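You operate a simulated robot arm through the tools that you are given. There is no shell and no other tool. Be economical: measure what you need, move in short steps, check, and stop when the job is done.

Carry out the task below with a simulated robot arm. There is one attempt and no reset: what you move stays moved.

JOB
Brush the cream fan clean, then brush the yellow crumbs away.
Fine: use the orange brush and put it back; fan into the clean tub. Set down upright: orange brush. What is to be rubbed or washed off counts as gone when no trace of it is left.

The check looks at the end state, three seconds after you hand in, the way a careful person would. Anything else that was tipped, shoved, dropped, spilled or broken makes it a failure.

ROBOT AND FRAMES
A 7-joint arm with a two-finger parallel gripper on a trunk, on a base that drives. Base frame: it is fixed to the floor where the robot stands at the start and does not move with it; the origin is under the middle of the robot, x ahead of it, y to its left, z up; the surface under the hand at the start is at about z = 0.75. Readings come in m, degrees, newtons and seconds.
With the tool pointing down near the work surface it reaches from about 0.52 to 0.96 m from the robot's upright axis, wherever it stands. Its first joint turns from -166.0 to 166.0 degrees. Places, roughly: black filter (11x9x3 cm) [0.6, -0.3, 0.8]; clean [0.7, 0, 0.8]; cream fan [0.5, -2, 0.75]; green cloth (9x5x3 cm) [0.6, 0.1, 0.8]; grey cooler [1, -1.75, 1]; white mouse [0.75, 1.5, 0.75]; yellow crumbs [0.6, 0, 0.8]. Payload 3.91 kg.
The tool frame sits at the grasp point between the pads (the TCP): z along the fingers, y along the line on which they close. The tips reach 0.03 m beyond it. The gripper opens to 0.11 m. The fingers are 0.02 m wide and 0.01 m thick; the gripper's body (0.048 by 0.112 m) begins 0.055 m behind the TCP.
Orientation is that of the tool frame in the base frame, as a unit quaternion [w, x, y, z]. With the fingers straight down and closing along the base's y, the tool's x points along the base's -x, its y along +y and its z along -z.

CONTROLS
- The arm moves only by the tool play_rows. Its argument "moves" is a list of rows, each an object (a shift or turn left out is 0, a gripper value left out holds the last) with "delta_pos": the shift along the tool's x, y, z in units of 200 mm (1.0 is 200 mm), a list of three; "delta_rot": the turn, a rotation vector about the tool's x, y, z in units of 90 degrees (1.0 is 90 degrees), a list of three. In form: [{"delta_pos": [x, y, z], "delta_rot": [ax, ay, az]}, ...]. A call has 1 to 20 rows; each row is the pose to reach, as a shift and turn from the pose commanded when the call began, along the tool's axes at that moment. "hand" is the gripper command, from -1 (shut) to 1 (fully open), values between in proportion, set as the call begins (left out, the last holds). A call with a number of a shift or a turn outside -1 to 1 is refused whole. A row lasts 0.2 s, in which the tool goes at most 0.05 m and 8.6 degrees; a call with a longer step from one row to the next is refused whole, and so is a gripper value outside its range. A pose out of reach is approached as far as the arm can. The call stops where the force on the tool passes 60 N (or 10 N more than at its start, if that is more) or the arm is blocked; 0.2 s more then pass. Each finger travels about 0.072 m/s and halts on what it meets, pressing with about 42 N; the grip force reading is that of the motor and also rises with nothing between the fingers. The clock runs only during rows and for 0.2 s after the last one: add rows that repeat a pose to give the fingers time. The reply holds the time, the measured pose of the TCP, the force on the tool along the base axes, the opening and the grip force, in the units named above and with some noise, with the torque about the TCP (base axes, N m) and any sound that the robot's microphone picked up, and new pictures: "pictures" is both (left out), scene, wrist or none.
- Cameras (640 x 400 px; columns grow to the right, rows downward): "scene" is now at [0.263, -0.0001, 1.3048]; the picture's right is [-0.01, -1.00, 0.00], its down [-0.74, 0.01, -0.68] and it looks along [0.68, -0.01, -0.74] (base axes); focal length 279 px, centre (320, 200). "wrist" rides on the gripper at [0.072, 0.017, -0.103] in the tool frame; the picture's right is [-0.23, 0.97, 0.00], its down [-0.76, -0.18, -0.62] and it looks along [-0.61, -0.14, 0.78] (tool axes); focal length 222 px, centre (320, 200). There is no depth. A picture from a camera that has moved, and an enlarged one, comes with that camera's place and axes in the base frame and with its lens. The place of the scene camera against the robot may be out by one fixed shift of up to 0.025 m in any direction.
- slide_trunk(by): slides the trunk up (or, below 0, down) by that many m; the arm and the scene camera ride with it, the base frame stays. It gives what a move gives, with no picture.
- base_move(legs): drives the robot by 1 to 6 legs, each [ahead, left, turn to the left] in m, m and degrees, along the robot's own axes; the way and the turn of a leg run together, so that a leg with both is an arc; at most 1.5 m and 180 degrees a leg. The arm and the cameras ride along, it lands a little off, and it stops where it bumps. It gives what a move gives, and a new picture of the scene camera.
- head_to(pan, tilt): turns the head with the scene camera to pan (to the left, within 86 degrees either way) and tilt (down, from -29 to 69), counted from straight ahead of the robot. It gives what a move gives, and a new picture of the scene camera.
- inspect(camera, box): a new picture of the part [left, top, right, bottom] of that camera's present view, enlarged. It takes no simulated time.
- sign_off(): hands the job in; it is judged then, once.

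Work in short steps. Places have to be worked out from the pictures, the camera data and where the tool is seen: move nearer, look again, correct. Check each grasp and each placing, and mend what went wrong. You have 120 turns and 260 pictures in all, those below and enlarged ones among them. Open the gripper and draw the arm clear of the work before you hand the job in, unless the task says otherwise; then end with one line.

The tools are called after "Request:" as name(argument=value, ...) on one line, values as JSON. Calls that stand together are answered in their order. play_rows: Moves the arm, as the interface text tells. Its arguments: {"type":"object","properties":{"moves":{"type":"array","items":{"type":"object","properties":{"delta_pos":{"type":"array","items":{"type":"number"}},"delta_rot":{"type":"array","items":{"type":"number"}}}}},"hand":{"type":"number"},"pictures":{"type":"string","enum":["both","scene","wrist","none"]}},"required":["moves"]} The other tools are called the same way: slide_trunk (by) slides the trunk up or down; base_move (legs) drives the base; head_to (pan, tilt) turns the head that bears the scene camera; inspect (camera, box) takes an enlarged picture of a part of a camera's view; sign_off () hands the job in.

At the start:

```text
t: 0.0
eef_pos: [0.5554, 0.0099, 1.0427]
tcp_rot: [0.0, -0.001, 1.0, 0.0]
ft_force: [-0.1, -0.3, 0.4]
ft_torque: [-0.04, 0.03, -0.02]
opening: 0.1098
gripper_force: 0.0
trunk travel left (down, up): [-0.525, 0.157]
robot x, y, heading: [0.0012, 0.003, 0.0]
head pan, tilt: [-0.5, 47.4]
```

scene: 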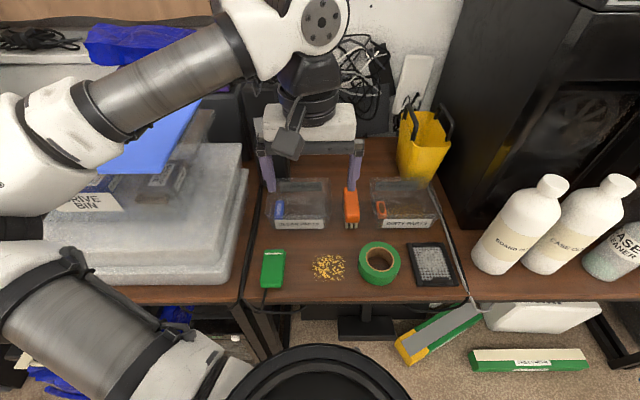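
wrist: 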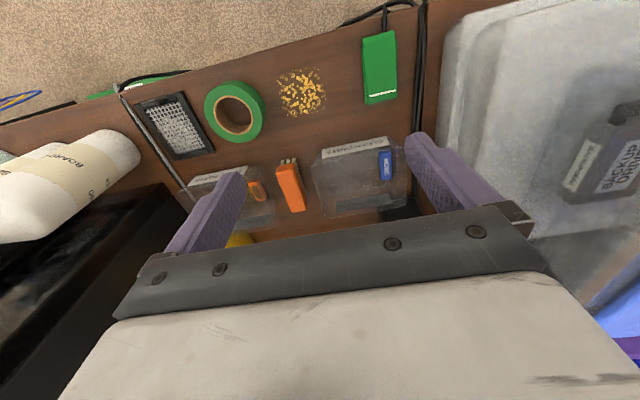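

The scene shows two tubs, the orange brush, crumbs, tape, filter and a green cloth. I look closer at the brush and the tubs first.

Request:
inspect(camera="scene", box=[240, 160, 480, 310])

Request:
inspect(camera="wrist", box=[160, 20, 420, 220])

Request:
head_to(pan=-80, tilt=25)

```text
2.67 times, centred on (360, 235) of scene
camera zoom: at [0.263, -0.0001, 1.3048], right [-0.01, -1.0, 0.0], down [-0.74, 0.01, -0.68], along [0.68, -0.01, -0.74], focal length 744 px, centre (213, 107)
```

zoom: 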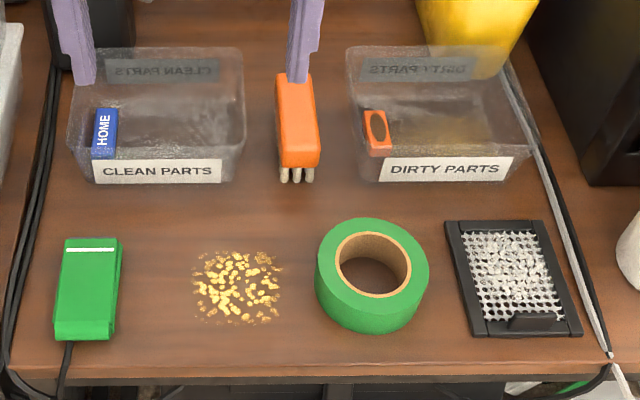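

```text
2.00 times, centred on (290, 120) of wrist
camera zoom: at [0.4832, 0.0263, 1.145], right [0.23, 0.97, 0.0], down [0.76, -0.18, 0.62], along [0.61, -0.14, -0.78], focal length 444 px, centre (380, 360)
```

zoom: 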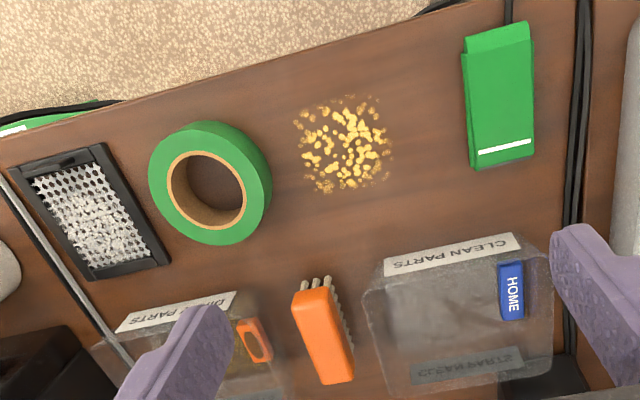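

```text
t: 1.5
eef_pos: [0.5545, 0.0092, 1.0428]
tcp_rot: [0.0, -0.001, 1.0, -0.001]
ft_force: [-0.4, -0.4, 0.3]
ft_torque: [0.01, 0.03, 0.04]
opening: 0.1098
gripper_force: 0.0
trunk travel left (down, up): [-0.525, 0.157]
robot x, y, heading: [0.0019, 0.0009, -0.1]
head pan, tilt: [-80.0, 25.0]
camera scene: at [0.1998, -0.0901, 1.3388], right [-0.98, -0.17, 0.0], down [-0.07, 0.42, -0.91], along [0.16, -0.89, -0.42], focal length 279 px, centre (320, 200)
```

scene: 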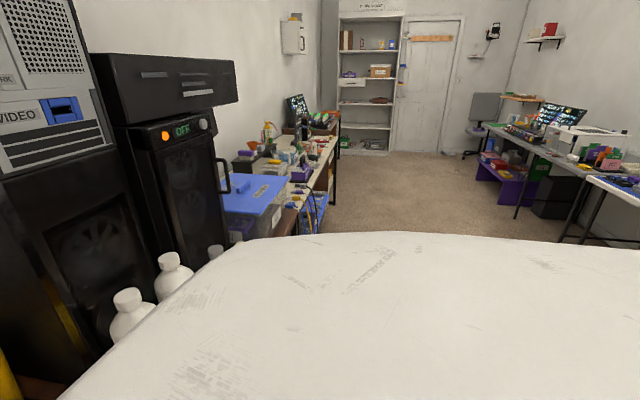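

Next table along the wall (−y) should hold the fan. I back off 0.3 m, slide right, and look.

Request:
base_move(legs=[[-0.35, 0, 0], [0, -1.0, 0], [0, -0.8, 0]])

Request:
head_to(pan=0, tilt=35)

```text
t: 17.7
eef_pos: [0.2104, -1.7905, 1.0423]
tcp_rot: [0.0, 0.0, 1.0, 0.0]
ft_force: [0.2, -0.3, 0.2]
ft_torque: [0.02, 0.03, -0.02]
opening: 0.1101
gripper_force: 0.1
trunk travel left (down, up): [-0.525, 0.157]
robot x, y, heading: [-0.347, -1.801, 0.2]
head pan, tilt: [-80.0, 25.0]
camera scene: at [-0.1458, -1.8902, 1.3388], right [-0.98, -0.17, 0.0], down [-0.07, 0.42, -0.91], along [0.16, -0.89, -0.42], focal length 279 px, centre (320, 200)
```

scene: 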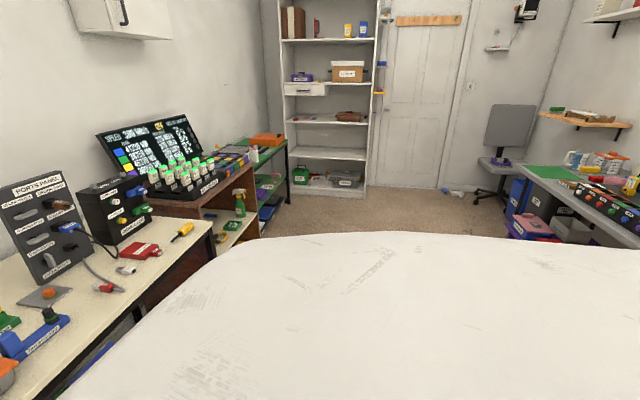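

```text
t: 19.2
eef_pos: [0.211, -1.79, 1.0421]
tcp_rot: [0.0, -0.001, 1.0, 0.0]
ft_force: [0.4, 0.7, -0.1]
ft_torque: [-0.02, 0.02, 0.0]
opening: 0.1098
gripper_force: 0.1
trunk travel left (down, up): [-0.525, 0.157]
robot x, y, heading: [-0.3411, -1.7996, 0.0]
head pan, tilt: [0.0, 35.0]
camera scene: at [-0.0736, -1.7995, 1.3231], right [0.0, -1.0, 0.0], down [-0.57, 0.0, -0.82], along [0.82, 0.0, -0.57], focal length 279 px, centre (320, 200)
```

scene: 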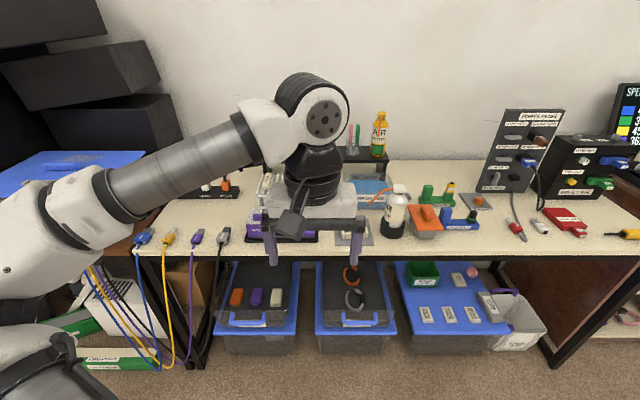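

The gripper hides part of the table; I enlarge around the gripper.

Request:
inspect(camera="scene", box=[230, 140, 510, 270])

Request:
inspect(camera="wrist", box=[0, 0, 640, 400])

```text
2.29 times, centred on (370, 205) of scene
camera zoom: at [-0.0736, -1.7995, 1.3231], right [0.0, -1.0, 0.0], down [-0.57, 0.0, -0.82], along [0.82, 0.0, -0.57], focal length 638 px, centre (206, 189)
```

zoom: 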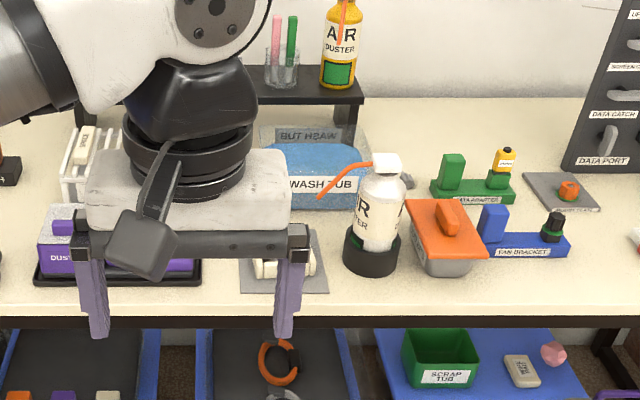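

```text
1.00 times, centred on (320, 200) of wrist (not enlarged: the box is as wide or as high as the picture)
camera zoom: at [0.1378, -1.7739, 1.145], right [0.23, 0.97, 0.0], down [0.76, -0.18, 0.62], along [0.61, -0.14, -0.78], focal length 222 px, centre (320, 200)
```

zoom: 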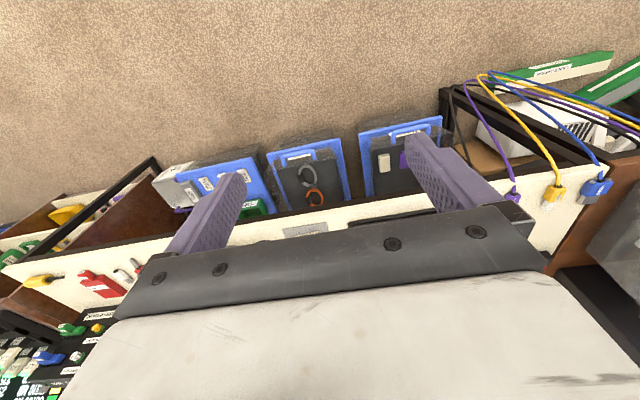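

A cream item sits on a grey plate just behind the right finger. I shift the robot right 0.3 m to see it past the gripper.

Request:
base_move(legs=[[0, -0.3, 0]])

Request:
head_to(pan=12, tilt=45)

Request:
inspect(camera="scene", box=[160, 80, 480, 280])

```text
t: 22.1
eef_pos: [0.2099, -2.0867, 1.0424]
tcp_rot: [0.0, -0.002, 1.0, 0.0]
ft_force: [-0.8, 0.4, -0.1]
ft_torque: [0.02, 0.02, 0.0]
opening: 0.11
gripper_force: 0.1
trunk travel left (down, up): [-0.525, 0.157]
robot x, y, heading: [-0.3447, -2.0991, 0.0]
head pan, tilt: [0.0, 35.0]
camera scene: at [-0.0735, -2.0971, 1.3231], right [0.0, -1.0, 0.0], down [-0.57, 0.0, -0.82], along [0.82, 0.0, -0.57], focal length 279 px, centre (320, 200)
```

scene: 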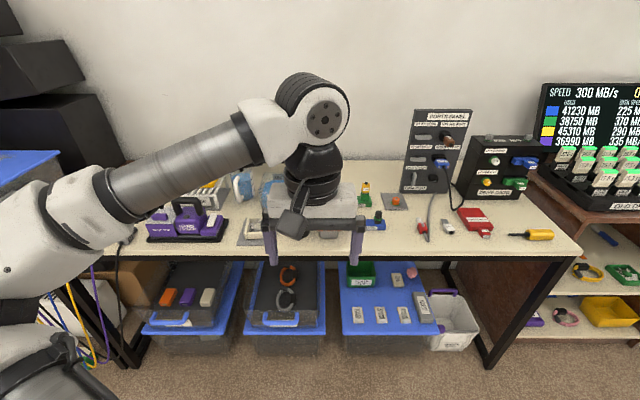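

```text
t: 22.9
eef_pos: [0.2111, -2.0876, 1.043]
tcp_rot: [0.001, -0.002, 1.0, 0.001]
ft_force: [-0.9, -0.2, -0.2]
ft_torque: [0.0, 0.01, -0.01]
opening: 0.1099
gripper_force: 0.1
trunk travel left (down, up): [-0.525, 0.157]
robot x, y, heading: [-0.3447, -2.0929, -0.1]
head pan, tilt: [12.0, 45.0]
camera scene: at [-0.082, -2.0801, 1.3083], right [0.21, -0.98, 0.0], down [-0.69, -0.15, -0.71], along [0.69, 0.15, -0.71], focal length 279 px, centre (320, 200)
```

scene: 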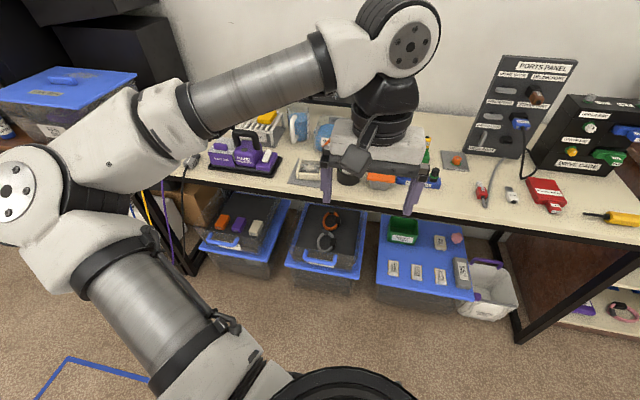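

```text
2.00 times, centred on (320, 180) of scene
camera zoom: at [-0.082, -2.0801, 1.3083], right [0.21, -0.98, 0.0], down [-0.69, -0.15, -0.71], along [0.69, 0.15, -0.71], focal length 558 px, centre (320, 240)
```

zoom: 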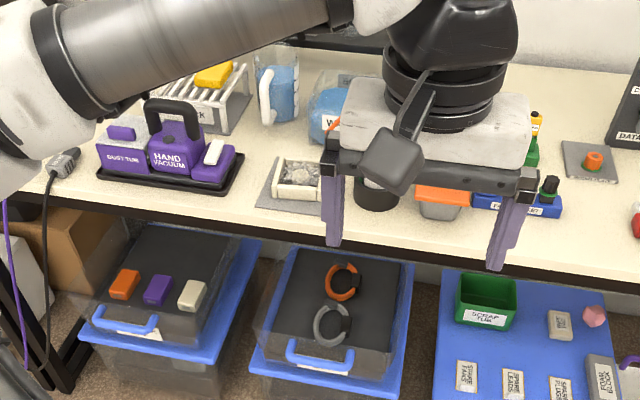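

The cream fan with dusty inside sits on a grey plate near (0.57, −1.91). I move to stand in front of it.

Request:
base_move(legs=[[0, 0.185, 0], [0.2, 0, 0]])

Request:
inspect(camera="wrist", box=[0, 0, 640, 400])

```text
t: 26.1
eef_pos: [0.4091, -1.9025, 1.0415]
tcp_rot: [0.001, -0.002, 1.0, 0.0]
ft_force: [0.2, 0.0, 0.2]
ft_torque: [-0.01, 0.0, -0.05]
opening: 0.1102
gripper_force: 0.0
trunk travel left (down, up): [-0.525, 0.157]
robot x, y, heading: [-0.1476, -1.9118, -0.0]
head pan, tilt: [12.0, 45.0]
camera scene: at [0.1166, -1.8945, 1.3081], right [0.21, -0.98, 0.0], down [-0.69, -0.15, -0.71], along [0.69, 0.15, -0.71], focal length 279 px, centre (320, 200)
```

scene: 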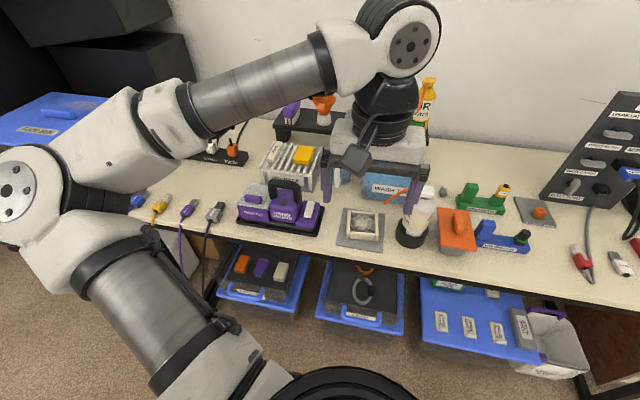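

```text
1.00 times, centred on (320, 200) of wrist (not enlarged: the box is as wide or as high as the picture)
camera zoom: at [0.3363, -1.8851, 1.1447], right [0.22, 0.97, 0.0], down [0.76, -0.17, 0.62], along [0.61, -0.14, -0.78], focal length 222 px, centre (320, 200)
```

zoom: 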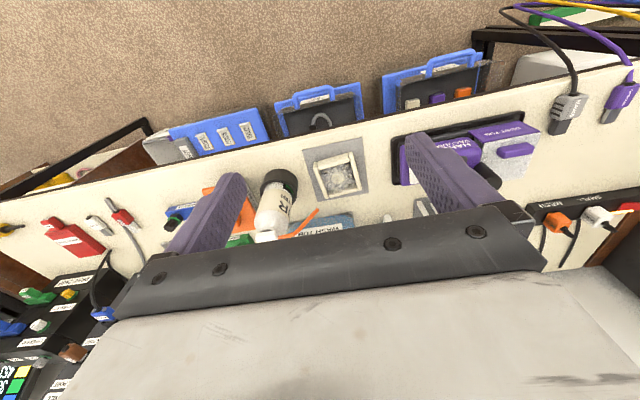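

Request:
inspect(camera="wrist", box=[260, 120, 420, 220])

Request:
inspect(camera="scene", box=[280, 160, 440, 260])

```text
4.00 times, centred on (340, 170) of wrist
camera zoom: at [0.3363, -1.8851, 1.1447], right [0.22, 0.97, 0.0], down [0.76, -0.17, 0.62], along [0.61, -0.14, -0.78], focal length 888 px, centre (240, 320)
```

zoom: 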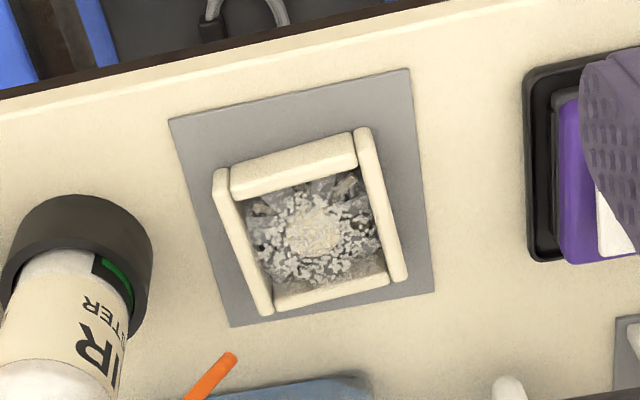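

```text
4.00 times, centred on (360, 210) of scene
camera zoom: at [0.1166, -1.8945, 1.3081], right [0.21, -0.98, 0.0], down [-0.69, -0.15, -0.71], along [0.69, 0.15, -0.71], focal length 1116 px, centre (160, 160)
```

zoom: 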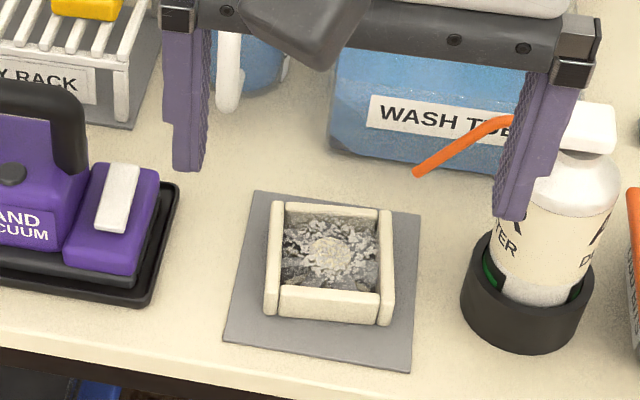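

The fan is about 8×8.5 cm, yawed ~5°, centred near (0.577, −1.903). The air duster's straw tip hangs near (0.57, −1.942, 0.865), so I'll close the fingers along x, with the gripper turned 85° (camera on the +y side), and shift slightly to +y.

Request:
play_rows(hand=1, moves=[{"delta_pos": [-0.0835, 0.006, 0.04], "delta_rot": [0, 0, 0.0944]}, {"delta_pos": [-0.167, 0.0125, 0.08], "delta_rot": [0, 0, 0.1888]}, {"delta_pos": [-0.25, 0.019, 0.12], "delta_rot": [0, 0, 0.2832]}, {"delta_pos": [-0.334, 0.025, 0.16], "delta_rot": [0, 0, 0.3776]}, {"delta_pos": [-0.4175, 0.031, 0.2], "delta_rot": [0, 0, 0.472]}, {"delta_pos": [-0.501, 0.0375, 0.24], "delta_rot": [0, 0, 0.5664]}, {"delta_pos": [-0.5845, 0.044, 0.28], "delta_rot": [0, 0, 0.6608]}, {"delta_pos": [-0.668, 0.05, 0.32], "delta_rot": [0, 0, 0.7552]}, {"delta_pos": [-0.7515, 0.056, 0.36], "delta_rot": [0, 0, 0.8496]}, {"delta_pos": [-0.835, 0.0625, 0.4], "delta_rot": [0, 0, 0.944]}, {"delta_pos": [-0.835, 0.0625, 0.4], "delta_rot": [0, 0, 0.944]}])

```text
t: 28.5
eef_pos: [0.4107, -2.0261, 0.9608]
tcp_rot: [0.001, 0.674, 0.739, 0.0]
ft_force: [0.0, -0.1, -0.7]
ft_torque: [-0.02, 0.0, 0.02]
opening: 0.1099
gripper_force: 0.0
out of reach, approached as far as the arm can: row 7, 8, 9, 10, 11
trunk travel left (down, up): [-0.525, 0.157]
robot x, y, heading: [-0.1488, -1.913, 0.1]
head pan, tilt: [12.0, 45.0]
camera scene: at [0.116, -1.8944, 1.3082], right [0.21, -0.98, 0.0], down [-0.69, -0.15, -0.71], along [0.69, 0.15, -0.71], focal length 279 px, centre (320, 200)
camera wrist: at [0.4205, -1.9533, 1.0644], right [0.99, -0.14, 0.0], down [-0.11, -0.77, 0.62], along [-0.08, -0.62, -0.78], focal length 222 px, centre (320, 200)
```

scene: 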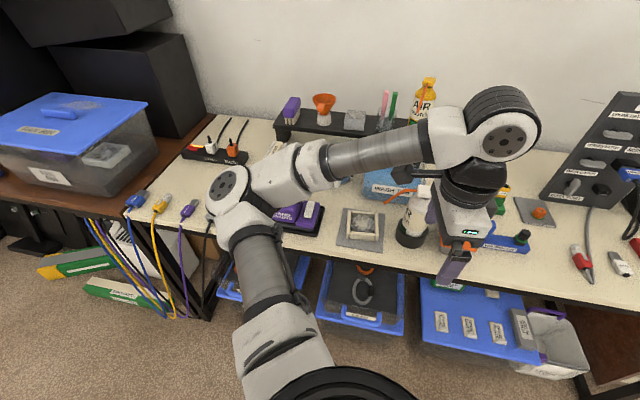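
wrist: 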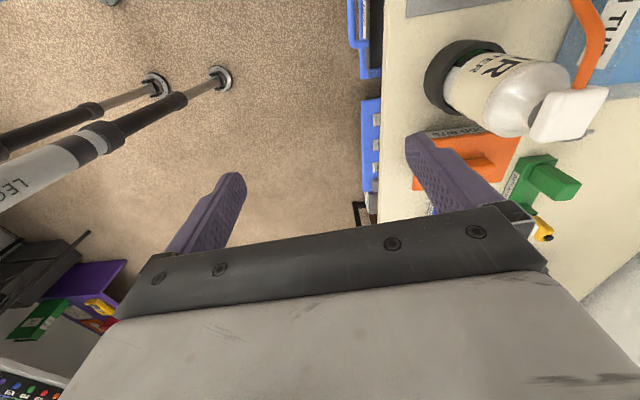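

The arm ran into a joint limit and drifted toward the bottle, without contact. I lift a little and see how it answers before turning back.

Request:
play_rows(moves=[{"delta_pos": [0, 0, -0.2]}, {"delta_pos": [0, 0, -0.4]}], pictures="none")

```text
t: 29.1
eef_pos: [0.4039, -2.0303, 1.0399]
tcp_rot: [0.0, 0.673, 0.74, -0.001]
ft_force: [-0.7, -0.4, 0.3]
ft_torque: [0.03, 0.0, -0.03]
opening: 0.1099
gripper_force: 0.1
out of reach, approached as far as the arm can: row 2
trunk travel left (down, up): [-0.525, 0.157]
robot x, y, heading: [-0.1464, -1.9164, 0.0]
head pan, tilt: [12.0, 45.0]
```

Request:
play_rows(moves=[{"delta_rot": [0, 0, -0.0944]}, {"delta_rot": [0, 0, -0.1888]}, {"delta_rot": [0, 0, -0.2832]}, {"delta_rot": [0, 0, -0.3776]}, {"delta_rot": [0, 0, -0.472]}, {"delta_rot": [0, 0, -0.5664]}, {"delta_rot": [0, 0, -0.6608]}, {"delta_rot": [0, 0, -0.7552]}, {"delta_rot": [0, 0, -0.8496]}, {"delta_rot": [0, 0, -0.944]}], pictures="scene")

```text
t: 31.3
eef_pos: [0.4038, -2.0283, 1.0402]
tcp_rot: [0.0, -0.003, 1.0, -0.001]
ft_force: [0.3, -0.7, 0.2]
ft_torque: [0.0, 0.05, -0.01]
opening: 0.11
gripper_force: 0.0
trunk travel left (down, up): [-0.525, 0.157]
robot x, y, heading: [-0.1414, -1.9119, 0.4]
head pan, tilt: [12.0, 45.0]
camera scene: at [0.1159, -1.8945, 1.3082], right [0.21, -0.98, 0.0], down [-0.69, -0.15, -0.71], along [0.69, 0.15, -0.71], focal length 279 px, centre (320, 200)
```

scene: 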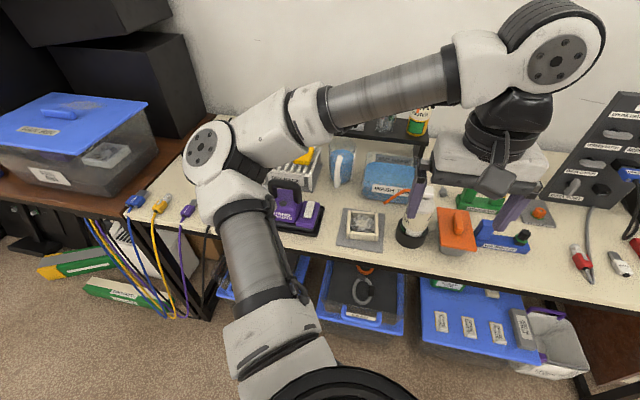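

Commands follow the actual pose; the arm is back upright at z 1.04. I'll stand obliquely (heading −45°, from the +y side), so that closing along x needs only a ~40° wrist turn.

Request:
base_move(legs=[[-0.3, 0, 0], [0, 0.585, 0], [0, 0, -45], [0.2, 0.2, 0]])

Request:
head_to(pan=0, tilt=40)

```text
t: 41.9
eef_pos: [0.1358, -1.8064, 1.0402]
tcp_rot: [-0.001, 0.385, 0.923, -0.001]
ft_force: [0.9, 0.5, 0.5]
ft_torque: [0.01, 0.02, 0.0]
opening: 0.1099
gripper_force: 0.1
trunk travel left (down, up): [-0.525, 0.157]
robot x, y, heading: [-0.1715, -1.3326, -45.4]
head pan, tilt: [12.0, 45.0]
camera scene: at [0.0333, -1.4956, 1.3082], right [-0.55, -0.84, 0.0], down [-0.59, 0.39, -0.71], along [0.59, -0.39, -0.71], focal length 279 px, centre (320, 200)
```

scene: 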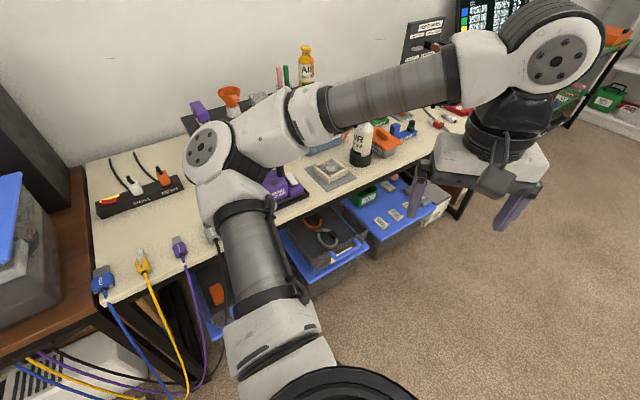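

```text
t: 42.6
eef_pos: [0.1363, -1.8057, 1.0402]
tcp_rot: [0.0, 0.386, 0.923, -0.001]
ft_force: [0.4, -0.6, 0.2]
ft_torque: [0.02, -0.04, 0.0]
opening: 0.11
gripper_force: 0.1
trunk travel left (down, up): [-0.525, 0.157]
robot x, y, heading: [-0.168, -1.3303, -45.3]
head pan, tilt: [0.0, 40.0]
camera scene: at [0.0248, -1.5113, 1.3155], right [-0.71, -0.7, 0.0], down [-0.45, 0.46, -0.77], along [0.54, -0.54, -0.64], focal length 279 px, centre (320, 200)
```

scene: 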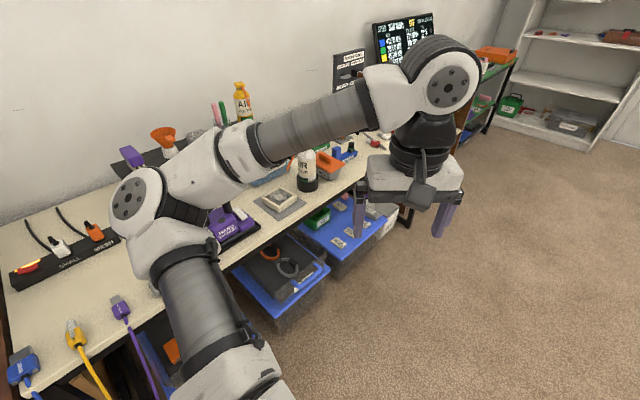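

Clear so far. I drive the last part in, then turn the wrist high above the table.

Request:
base_move(legs=[[0.14, 0.12, 0]])

Request:
play_rows(moves=[{"delta_rot": [0, 0, 0.09]}, {"delta_rot": [0, 0, 0.18]}, {"delta_rot": [0, 0, 0.27]}, {"delta_rot": [0, 0, 0.36]}, {"delta_rot": [0, 0, 0.44]}])

```text
t: 44.2
eef_pos: [0.3174, -1.8209, 1.0402]
tcp_rot: [0.0, 0.385, 0.923, -0.001]
ft_force: [-0.4, 0.1, 0.4]
ft_torque: [-0.01, 0.01, -0.02]
opening: 0.1103
gripper_force: 0.1
trunk travel left (down, up): [-0.525, 0.157]
robot x, y, heading: [0.0132, -1.3442, -45.4]
head pan, tilt: [0.0, 40.0]
camera scene: at [0.2075, -1.526, 1.3154], right [-0.71, -0.7, 0.0], down [-0.45, 0.46, -0.77], along [0.54, -0.55, -0.64], focal length 279 px, centre (320, 200)
```

scene: 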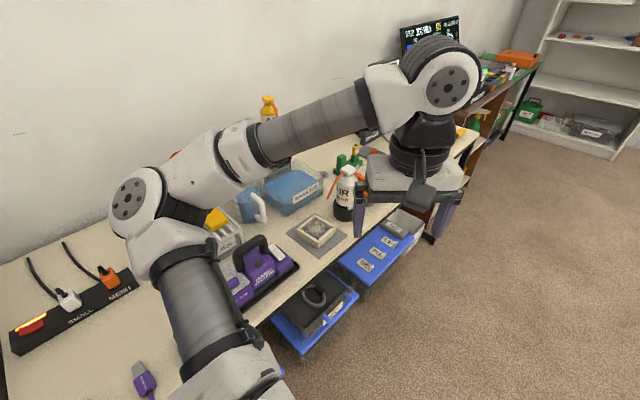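

```text
t: 45.4
eef_pos: [0.3175, -1.8205, 1.0409]
tcp_rot: [0.001, 0.676, 0.736, -0.001]
ft_force: [0.1, -0.3, -0.6]
ft_torque: [0.01, 0.0, 0.03]
opening: 0.1101
gripper_force: 0.2
trunk travel left (down, up): [-0.525, 0.157]
robot x, y, heading: [0.0155, -1.3443, -45.4]
head pan, tilt: [0.0, 40.0]
camera scene: at [0.207, -1.5259, 1.3155], right [-0.71, -0.7, 0.0], down [-0.45, 0.46, -0.77], along [0.54, -0.55, -0.64], focal length 279 px, centre (320, 200)
camera wrist: at [0.3284, -1.747, 1.1432], right [0.99, -0.14, 0.0], down [-0.11, -0.77, 0.62], along [-0.09, -0.62, -0.78], focal length 222 px, centre (320, 200)
```

scene: 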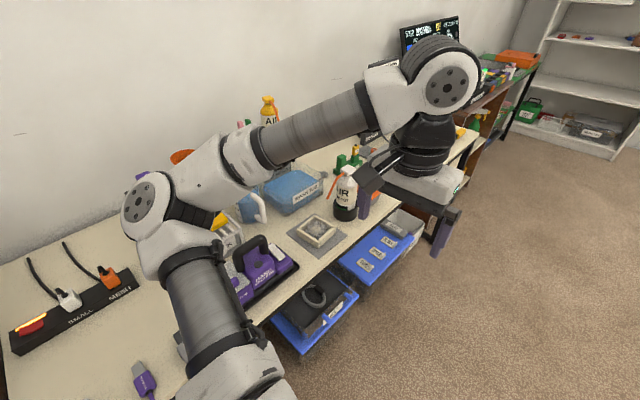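
wrist: 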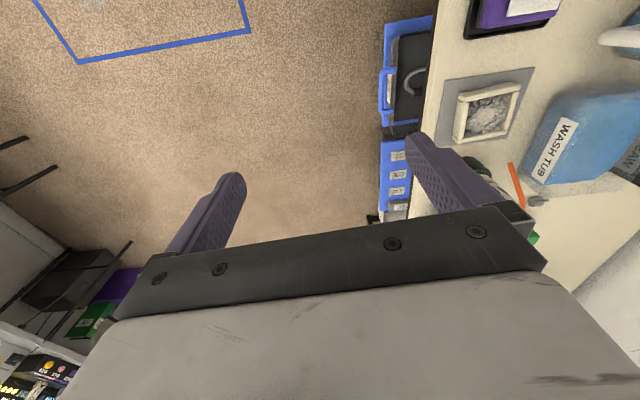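

Orientation is right. I move above the fan at the same height, in two parts.

Request:
play_rows(moves=[{"delta_pos": [-0.08, 0.22, 0]}, {"delta_pos": [-0.16, 0.44, 0]}, {"delta_pos": [-0.24, 0.66, 0]}], pictures="scene")

Request:
play_rows(moves=[{"delta_pos": [-0.08, 0.2, 0]}, {"delta_pos": [-0.15, 0.4, 0]}, {"delta_pos": [-0.22, 0.597, 0]}, {"delta_pos": [-0.22, 0.597, 0]}])

```text
t: 46.2
eef_pos: [0.4556, -1.8574, 1.0402]
tcp_rot: [0.0, 0.675, 0.738, 0.0]
ft_force: [-0.9, 0.5, 0.1]
ft_torque: [0.02, 0.01, 0.03]
opening: 0.1102
gripper_force: 0.0
trunk travel left (down, up): [-0.525, 0.157]
robot x, y, heading: [0.0112, -1.3432, -45.2]
head pan, tilt: [0.0, 40.0]
camera scene: at [0.2072, -1.526, 1.3154], right [-0.71, -0.7, 0.0], down [-0.45, 0.46, -0.77], along [0.54, -0.55, -0.64], focal length 279 px, centre (320, 200)
```

scene: 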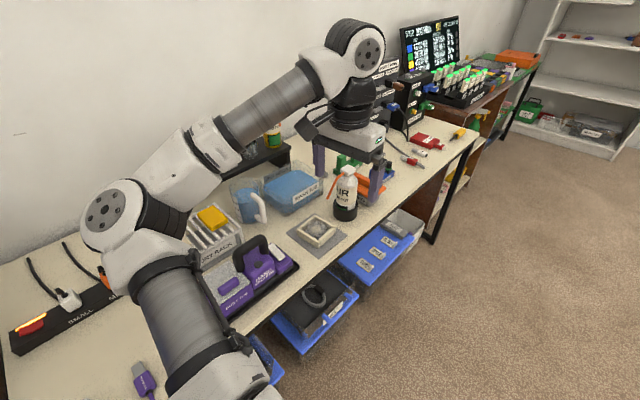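

```text
t: 47.2
eef_pos: [0.5551, -1.8858, 1.039]
tcp_rot: [0.002, 0.674, 0.738, -0.002]
ft_force: [-0.3, 0.3, 0.3]
ft_torque: [-0.03, 0.03, -0.01]
opening: 0.1099
gripper_force: 0.1
out of reach, approached as far as the arm can: row 3, 4
trunk travel left (down, up): [-0.525, 0.157]
robot x, y, heading: [0.0123, -1.3407, -45.4]
head pan, tilt: [0.0, 40.0]
camera scene: at [0.2072, -1.526, 1.3155], right [-0.71, -0.7, 0.0], down [-0.45, 0.46, -0.77], along [0.54, -0.55, -0.64], focal length 279 px, centre (320, 200)
camera wrist: at [0.5661, -1.8116, 1.1425], right [0.99, -0.14, 0.0], down [-0.11, -0.77, 0.62], along [-0.09, -0.62, -0.78], focal length 222 px, centre (320, 200)
```

scene: 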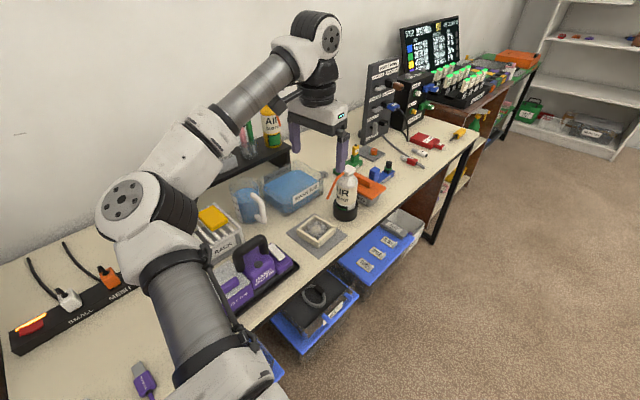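
wrist: 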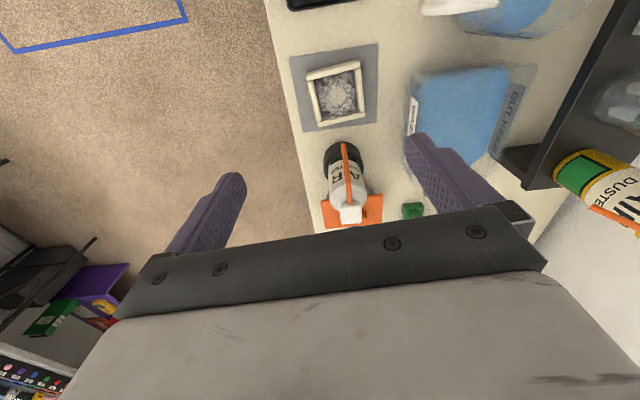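

The straw tip is confirmed at about (0.58, −1.94, 0.863) and the fan at (0.58, −1.896). I drive 7 cm closer to gain reach.

Request:
base_move(legs=[[0.07, 0, 0]])

```text
t: 48.2
eef_pos: [0.6038, -1.9355, 1.0393]
tcp_rot: [0.0, 0.674, 0.739, -0.001]
ft_force: [0.6, 0.4, 0.1]
ft_torque: [0.0, 0.01, 0.01]
opening: 0.1101
gripper_force: 0.1
trunk travel left (down, up): [-0.525, 0.157]
robot x, y, heading: [0.0629, -1.3965, -45.4]
head pan, tilt: [0.0, 40.0]
camera scene: at [0.2567, -1.5759, 1.3153], right [-0.71, -0.7, 0.0], down [-0.45, 0.46, -0.77], along [0.54, -0.54, -0.64], focal length 279 px, centre (320, 200)
```

scene: 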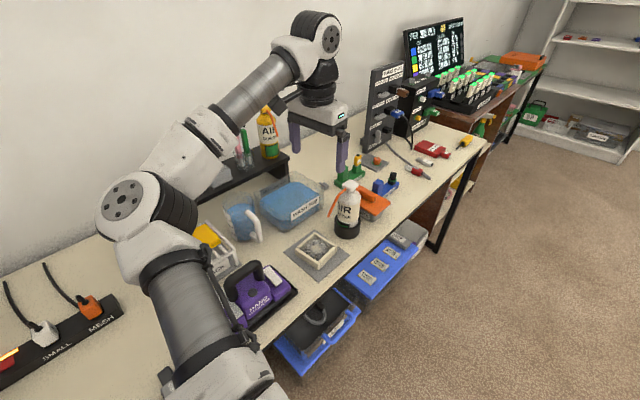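

Request:
play_rows(moves=[{"delta_pos": [0.1237, -0.052, 0]}, {"delta_pos": [0.2475, -0.104, 0]}, {"delta_pos": [0.2475, -0.104, 0.2]}, {"delta_pos": [0.2475, -0.104, 0.4]}, {"delta_pos": [0.2475, -0.104, 0.5]}, {"delta_pos": [0.2475, -0.104, 0.5]}])

```text
t: 49.6
eef_pos: [0.5784, -1.8863, 0.9402]
tcp_rot: [0.001, 0.674, 0.738, -0.001]
ft_force: [0.4, -0.4, -0.4]
ft_torque: [-0.03, -0.05, -0.01]
opening: 0.11
gripper_force: 0.0
trunk travel left (down, up): [-0.525, 0.157]
robot x, y, heading: [0.0619, -1.3943, -45.5]
head pan, tilt: [0.0, 40.0]
camera scene: at [0.256, -1.5754, 1.3155], right [-0.71, -0.7, 0.0], down [-0.45, 0.46, -0.77], along [0.54, -0.55, -0.64], focal length 279 px, centre (320, 200)
camera wrist: at [0.5894, -1.8129, 1.0424], right [0.99, -0.14, 0.0], down [-0.11, -0.77, 0.62], along [-0.08, -0.62, -0.78], focal length 222 px, centre (320, 200)
```

scene: 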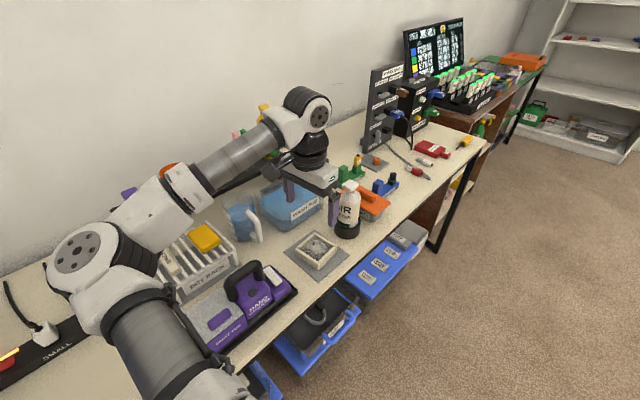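
wrist: 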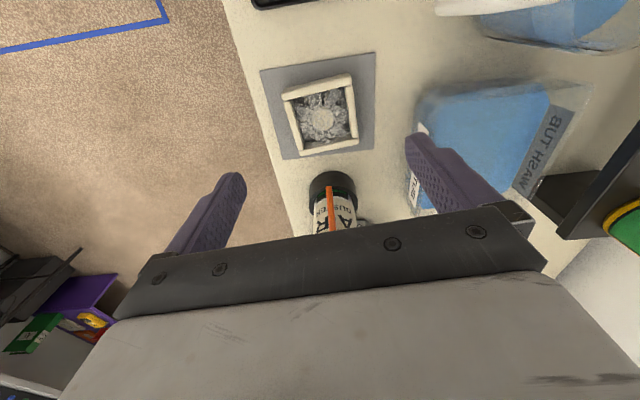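

Gripper is over the fan, clear of the straw. To keep the elbow well above the items on the table while descending, I raise the trunk 0.1 m, then lower the hand in steps.

Request:
slide_trunk(by=0.1)

Request:
play_rows(moves=[{"delta_pos": [0, 0, 0.2]}, {"delta_pos": [0, 0, 0.4]}, {"delta_pos": [0, 0, 0.6]}, {"delta_pos": [0, 0, 0.75]}, {"delta_pos": [0, 0, 0.75]}])

```text
t: 51.0
eef_pos: [0.5796, -1.8876, 1.0408]
tcp_rot: [0.001, 0.674, 0.739, -0.001]
ft_force: [0.6, 0.2, 0.1]
ft_torque: [0.01, -0.05, -0.01]
opening: 0.1097
gripper_force: 0.0
trunk travel left (down, up): [-0.625, 0.057]
robot x, y, heading: [0.0646, -1.398, -45.3]
head pan, tilt: [0.0, 40.0]
```

```text
t: 52.2
eef_pos: [0.5793, -1.8883, 0.889]
tcp_rot: [0.001, 0.674, 0.739, -0.001]
ft_force: [-0.7, 0.0, -0.5]
ft_torque: [-0.02, 0.02, -0.01]
opening: 0.1101
gripper_force: 0.1
trunk travel left (down, up): [-0.625, 0.057]
robot x, y, heading: [0.062, -1.3923, -45.5]
head pan, tilt: [0.0, 40.0]
camera scene: at [0.256, -1.5753, 1.4155], right [-0.71, -0.7, 0.0], down [-0.45, 0.46, -0.77], along [0.54, -0.55, -0.64], focal length 279 px, centre (320, 200)
camera wrist: at [0.5893, -1.8133, 0.9917], right [0.99, -0.14, 0.0], down [-0.11, -0.77, 0.62], along [-0.08, -0.62, -0.78], focal length 222 px, centre (320, 200)
```

scene: 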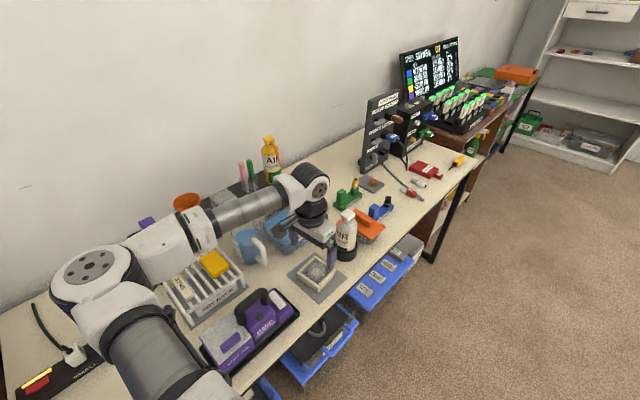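
wrist: 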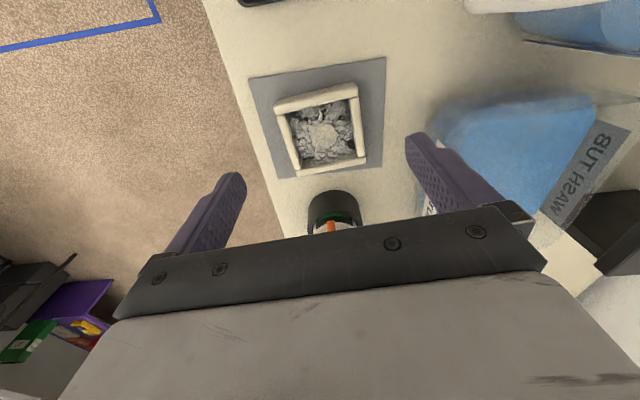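

Aligned with the fan centre (≈0.582, −1.895). I descend to z ≈ 0.79, with a 3 mm correction.

Request:
play_rows(moves=[{"delta_pos": [0, 0.015, 0.15]}, {"delta_pos": [0, 0.015, 0.3]}, {"delta_pos": [0, 0.015, 0.42]}, {"delta_pos": [0, 0.015, 0.49]}, {"delta_pos": [0, 0.015, 0.49]}])

Request:
inspect(camera="scene", box=[240, 180, 400, 310])

```text
t: 53.4
eef_pos: [0.5817, -1.8861, 0.7911]
tcp_rot: [0.001, 0.674, 0.739, 0.0]
ft_force: [0.7, 0.1, 0.4]
ft_torque: [0.02, -0.01, -0.05]
opening: 0.1099
gripper_force: 0.1
trunk travel left (down, up): [-0.625, 0.057]
robot x, y, heading: [0.0593, -1.3941, -45.5]
head pan, tilt: [0.0, 40.0]
camera scene: at [0.256, -1.5753, 1.4155], right [-0.71, -0.7, 0.0], down [-0.45, 0.46, -0.77], along [0.54, -0.55, -0.64], focal length 279 px, centre (320, 200)
camera wrist: at [0.5922, -1.8128, 0.8941], right [0.99, -0.14, 0.0], down [-0.11, -0.77, 0.62], along [-0.08, -0.62, -0.78], focal length 222 px, centre (320, 200)
```

scene: 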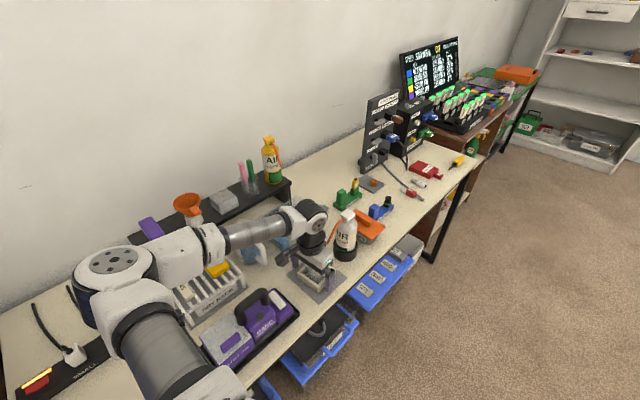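
wrist: 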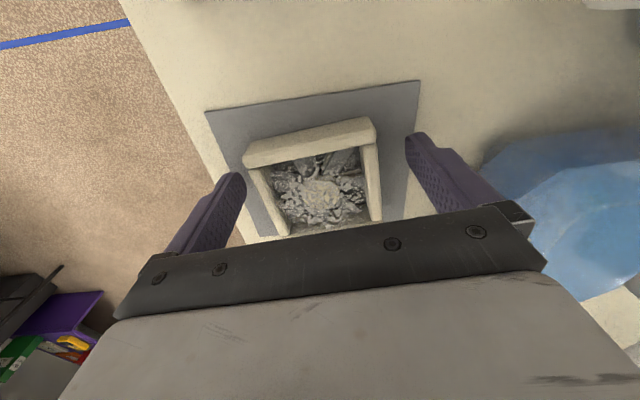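

```text
3.08 times, centred on (320, 245) of scene
camera zoom: at [0.256, -1.5753, 1.4155], right [-0.71, -0.7, 0.0], down [-0.45, 0.46, -0.77], along [0.54, -0.55, -0.64], focal length 859 px, centre (320, 62)
```

zoom: 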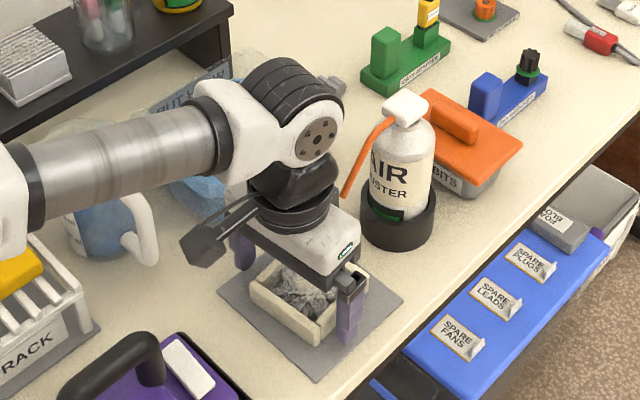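

The fan sits squarely between the fingers. I lower 4 mm and close.

Request:
play_rows(moves=[{"delta_pos": [0, 0, 0.02]}, {"delta_pos": [0, 0, 0.02]}], pictures="none")

Request:
play_rows(hand=-1, moves=[{}, {}, {}, {}, {}])

```text
t: 54.0
eef_pos: [0.5814, -1.8856, 0.7865]
tcp_rot: [0.001, 0.674, 0.739, 0.0]
ft_force: [0.5, 0.0, -0.3]
ft_torque: [-0.02, -0.02, 0.01]
opening: 0.11
gripper_force: 0.0
trunk travel left (down, up): [-0.625, 0.057]
robot x, y, heading: [0.061, -1.3897, -45.4]
head pan, tilt: [0.0, 40.0]
```

```text
t: 55.2
eef_pos: [0.5812, -1.8873, 0.7878]
tcp_rot: [0.001, 0.673, 0.739, 0.0]
ft_force: [-2.0, -0.6, 1.7]
ft_torque: [0.08, 0.19, 0.03]
opening: 0.079
gripper_force: 41.5
trunk travel left (down, up): [-0.625, 0.057]
robot x, y, heading: [0.0611, -1.393, -45.3]
head pan, tilt: [0.0, 40.0]
camera scene: at [0.2559, -1.5753, 1.4155], right [-0.71, -0.7, 0.0], down [-0.45, 0.46, -0.77], along [0.54, -0.55, -0.64], focal length 279 px, centre (320, 200)
camera wrist: at [0.5924, -1.8128, 0.8906], right [0.99, -0.14, 0.0], down [-0.11, -0.77, 0.62], along [-0.08, -0.62, -0.78], focal length 222 px, centre (320, 200)
```

scene: 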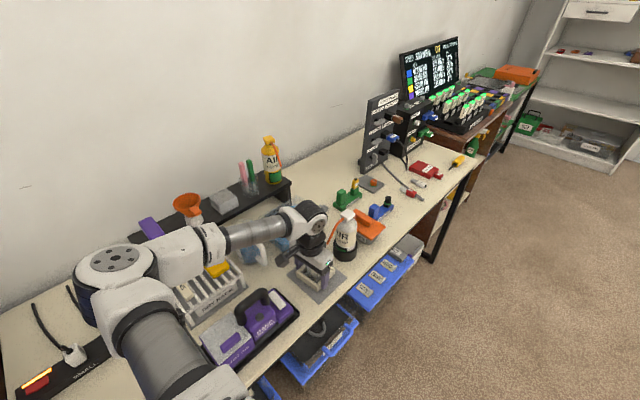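
wrist: 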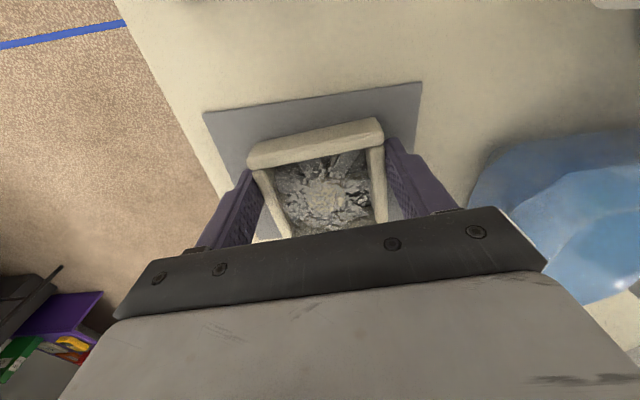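

Held at 7.9 cm. I lift 4 cm, move 2.5 cm to +y away from the straw, then rise.

Request:
play_rows(moves=[{"delta_pos": [0, 0, -0.1]}, {"delta_pos": [0, 0, -0.2]}, {"delta_pos": [0.07, 0, -0.2]}, {"delta_pos": [0.14, 0, -0.2]}, {"delta_pos": [0.14, 0, -0.3]}, {"delta_pos": [0.14, 0, -0.5]}, {"delta_pos": [0.14, 0, -0.7]}, {"delta_pos": [0.14, 0, -0.9]}, {"delta_pos": [0.14, 0, -1.0]}])

```text
t: 57.2
eef_pos: [0.5796, -1.8595, 0.9886]
tcp_rot: [0.0, 0.674, 0.739, -0.001]
ft_force: [-1.0, 0.3, -0.9]
ft_torque: [0.02, 0.0, 0.05]
opening: 0.0791
gripper_force: 42.2
trunk travel left (down, up): [-0.625, 0.057]
robot x, y, heading: [0.063, -1.3973, -45.1]
head pan, tilt: [0.0, 40.0]
camera scene: at [0.2561, -1.5754, 1.4155], right [-0.71, -0.7, 0.0], down [-0.45, 0.46, -0.77], along [0.54, -0.55, -0.64], focal length 279 px, centre (320, 200)
camera wrist: at [0.5896, -1.7846, 1.0911], right [0.99, -0.14, 0.0], down [-0.11, -0.77, 0.62], along [-0.08, -0.62, -0.78], focal length 222 px, centre (320, 200)
```

scene: 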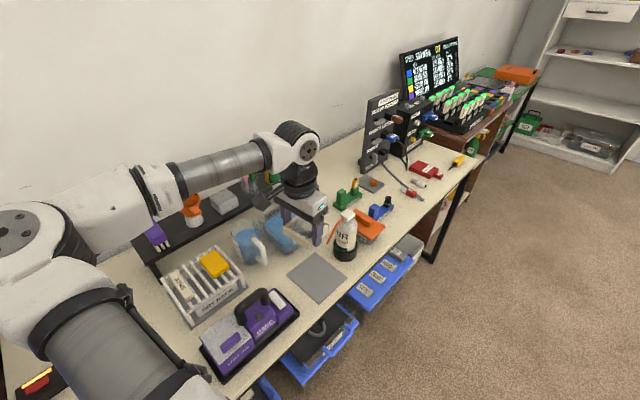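
wrist: 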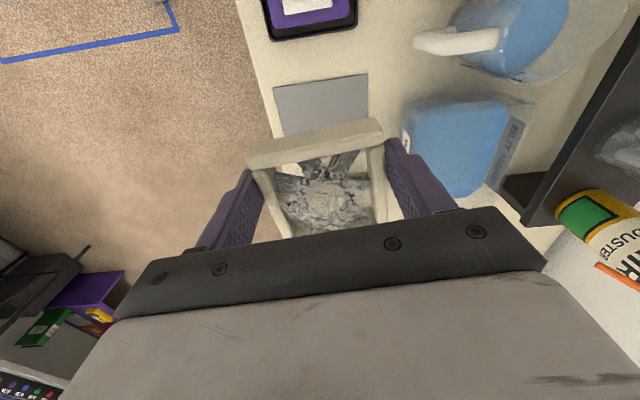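

The fan is up and secure. I back away, turn to heading 0, and drive back to the home table.

Request:
base_move(legs=[[-0.32, -0.32, 0], [0, 0, 45.2], [0, 1.4, 0]])

Request:
head_to(pan=0, tilt=45)

```text
t: 73.1
eef_pos: [0.2955, 0.0599, 0.9891]
tcp_rot: [0.0, 0.334, 0.943, 0.0]
ft_force: [-0.1, -0.6, -1.3]
ft_torque: [0.03, 0.03, 0.03]
opening: 0.0791
gripper_force: 42.1
trunk travel left (down, up): [-0.625, 0.057]
robot x, y, heading: [-0.3988, 0.0158, 0.5]
head pan, tilt: [0.0, 40.0]
camera scene: at [-0.1273, 0.0168, 1.4155], right [0.0, -1.0, 0.0], down [-0.64, 0.0, -0.77], along [0.77, 0.0, -0.64], focal length 279 px, centre (320, 200)
```

scene: 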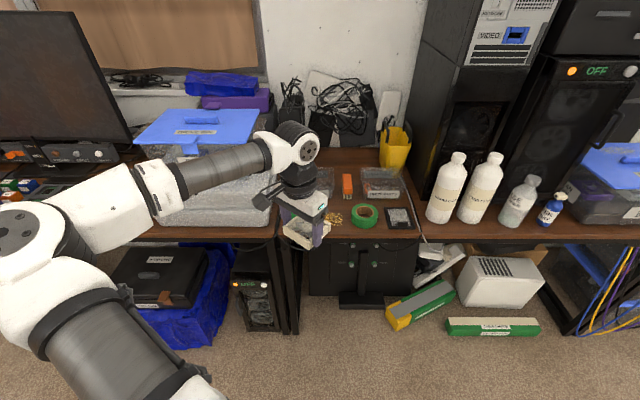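

```text
t: 73.7
eef_pos: [0.2964, 0.0596, 0.9883]
tcp_rot: [0.001, 0.335, 0.942, 0.0]
ft_force: [-0.3, 0.5, -0.9]
ft_torque: [0.0, 0.01, 0.01]
opening: 0.0793
gripper_force: 42.1
trunk travel left (down, up): [-0.625, 0.057]
robot x, y, heading: [-0.3928, 0.0136, 0.1]
head pan, tilt: [0.0, 45.0]
camera scene: at [-0.131, 0.0167, 1.4082], right [0.0, -1.0, 0.0], down [-0.71, 0.0, -0.71], along [0.71, 0.0, -0.71], focal length 279 px, centre (320, 200)
```

scene: 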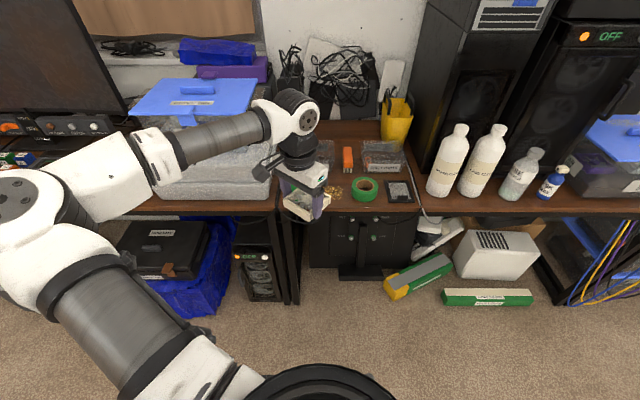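

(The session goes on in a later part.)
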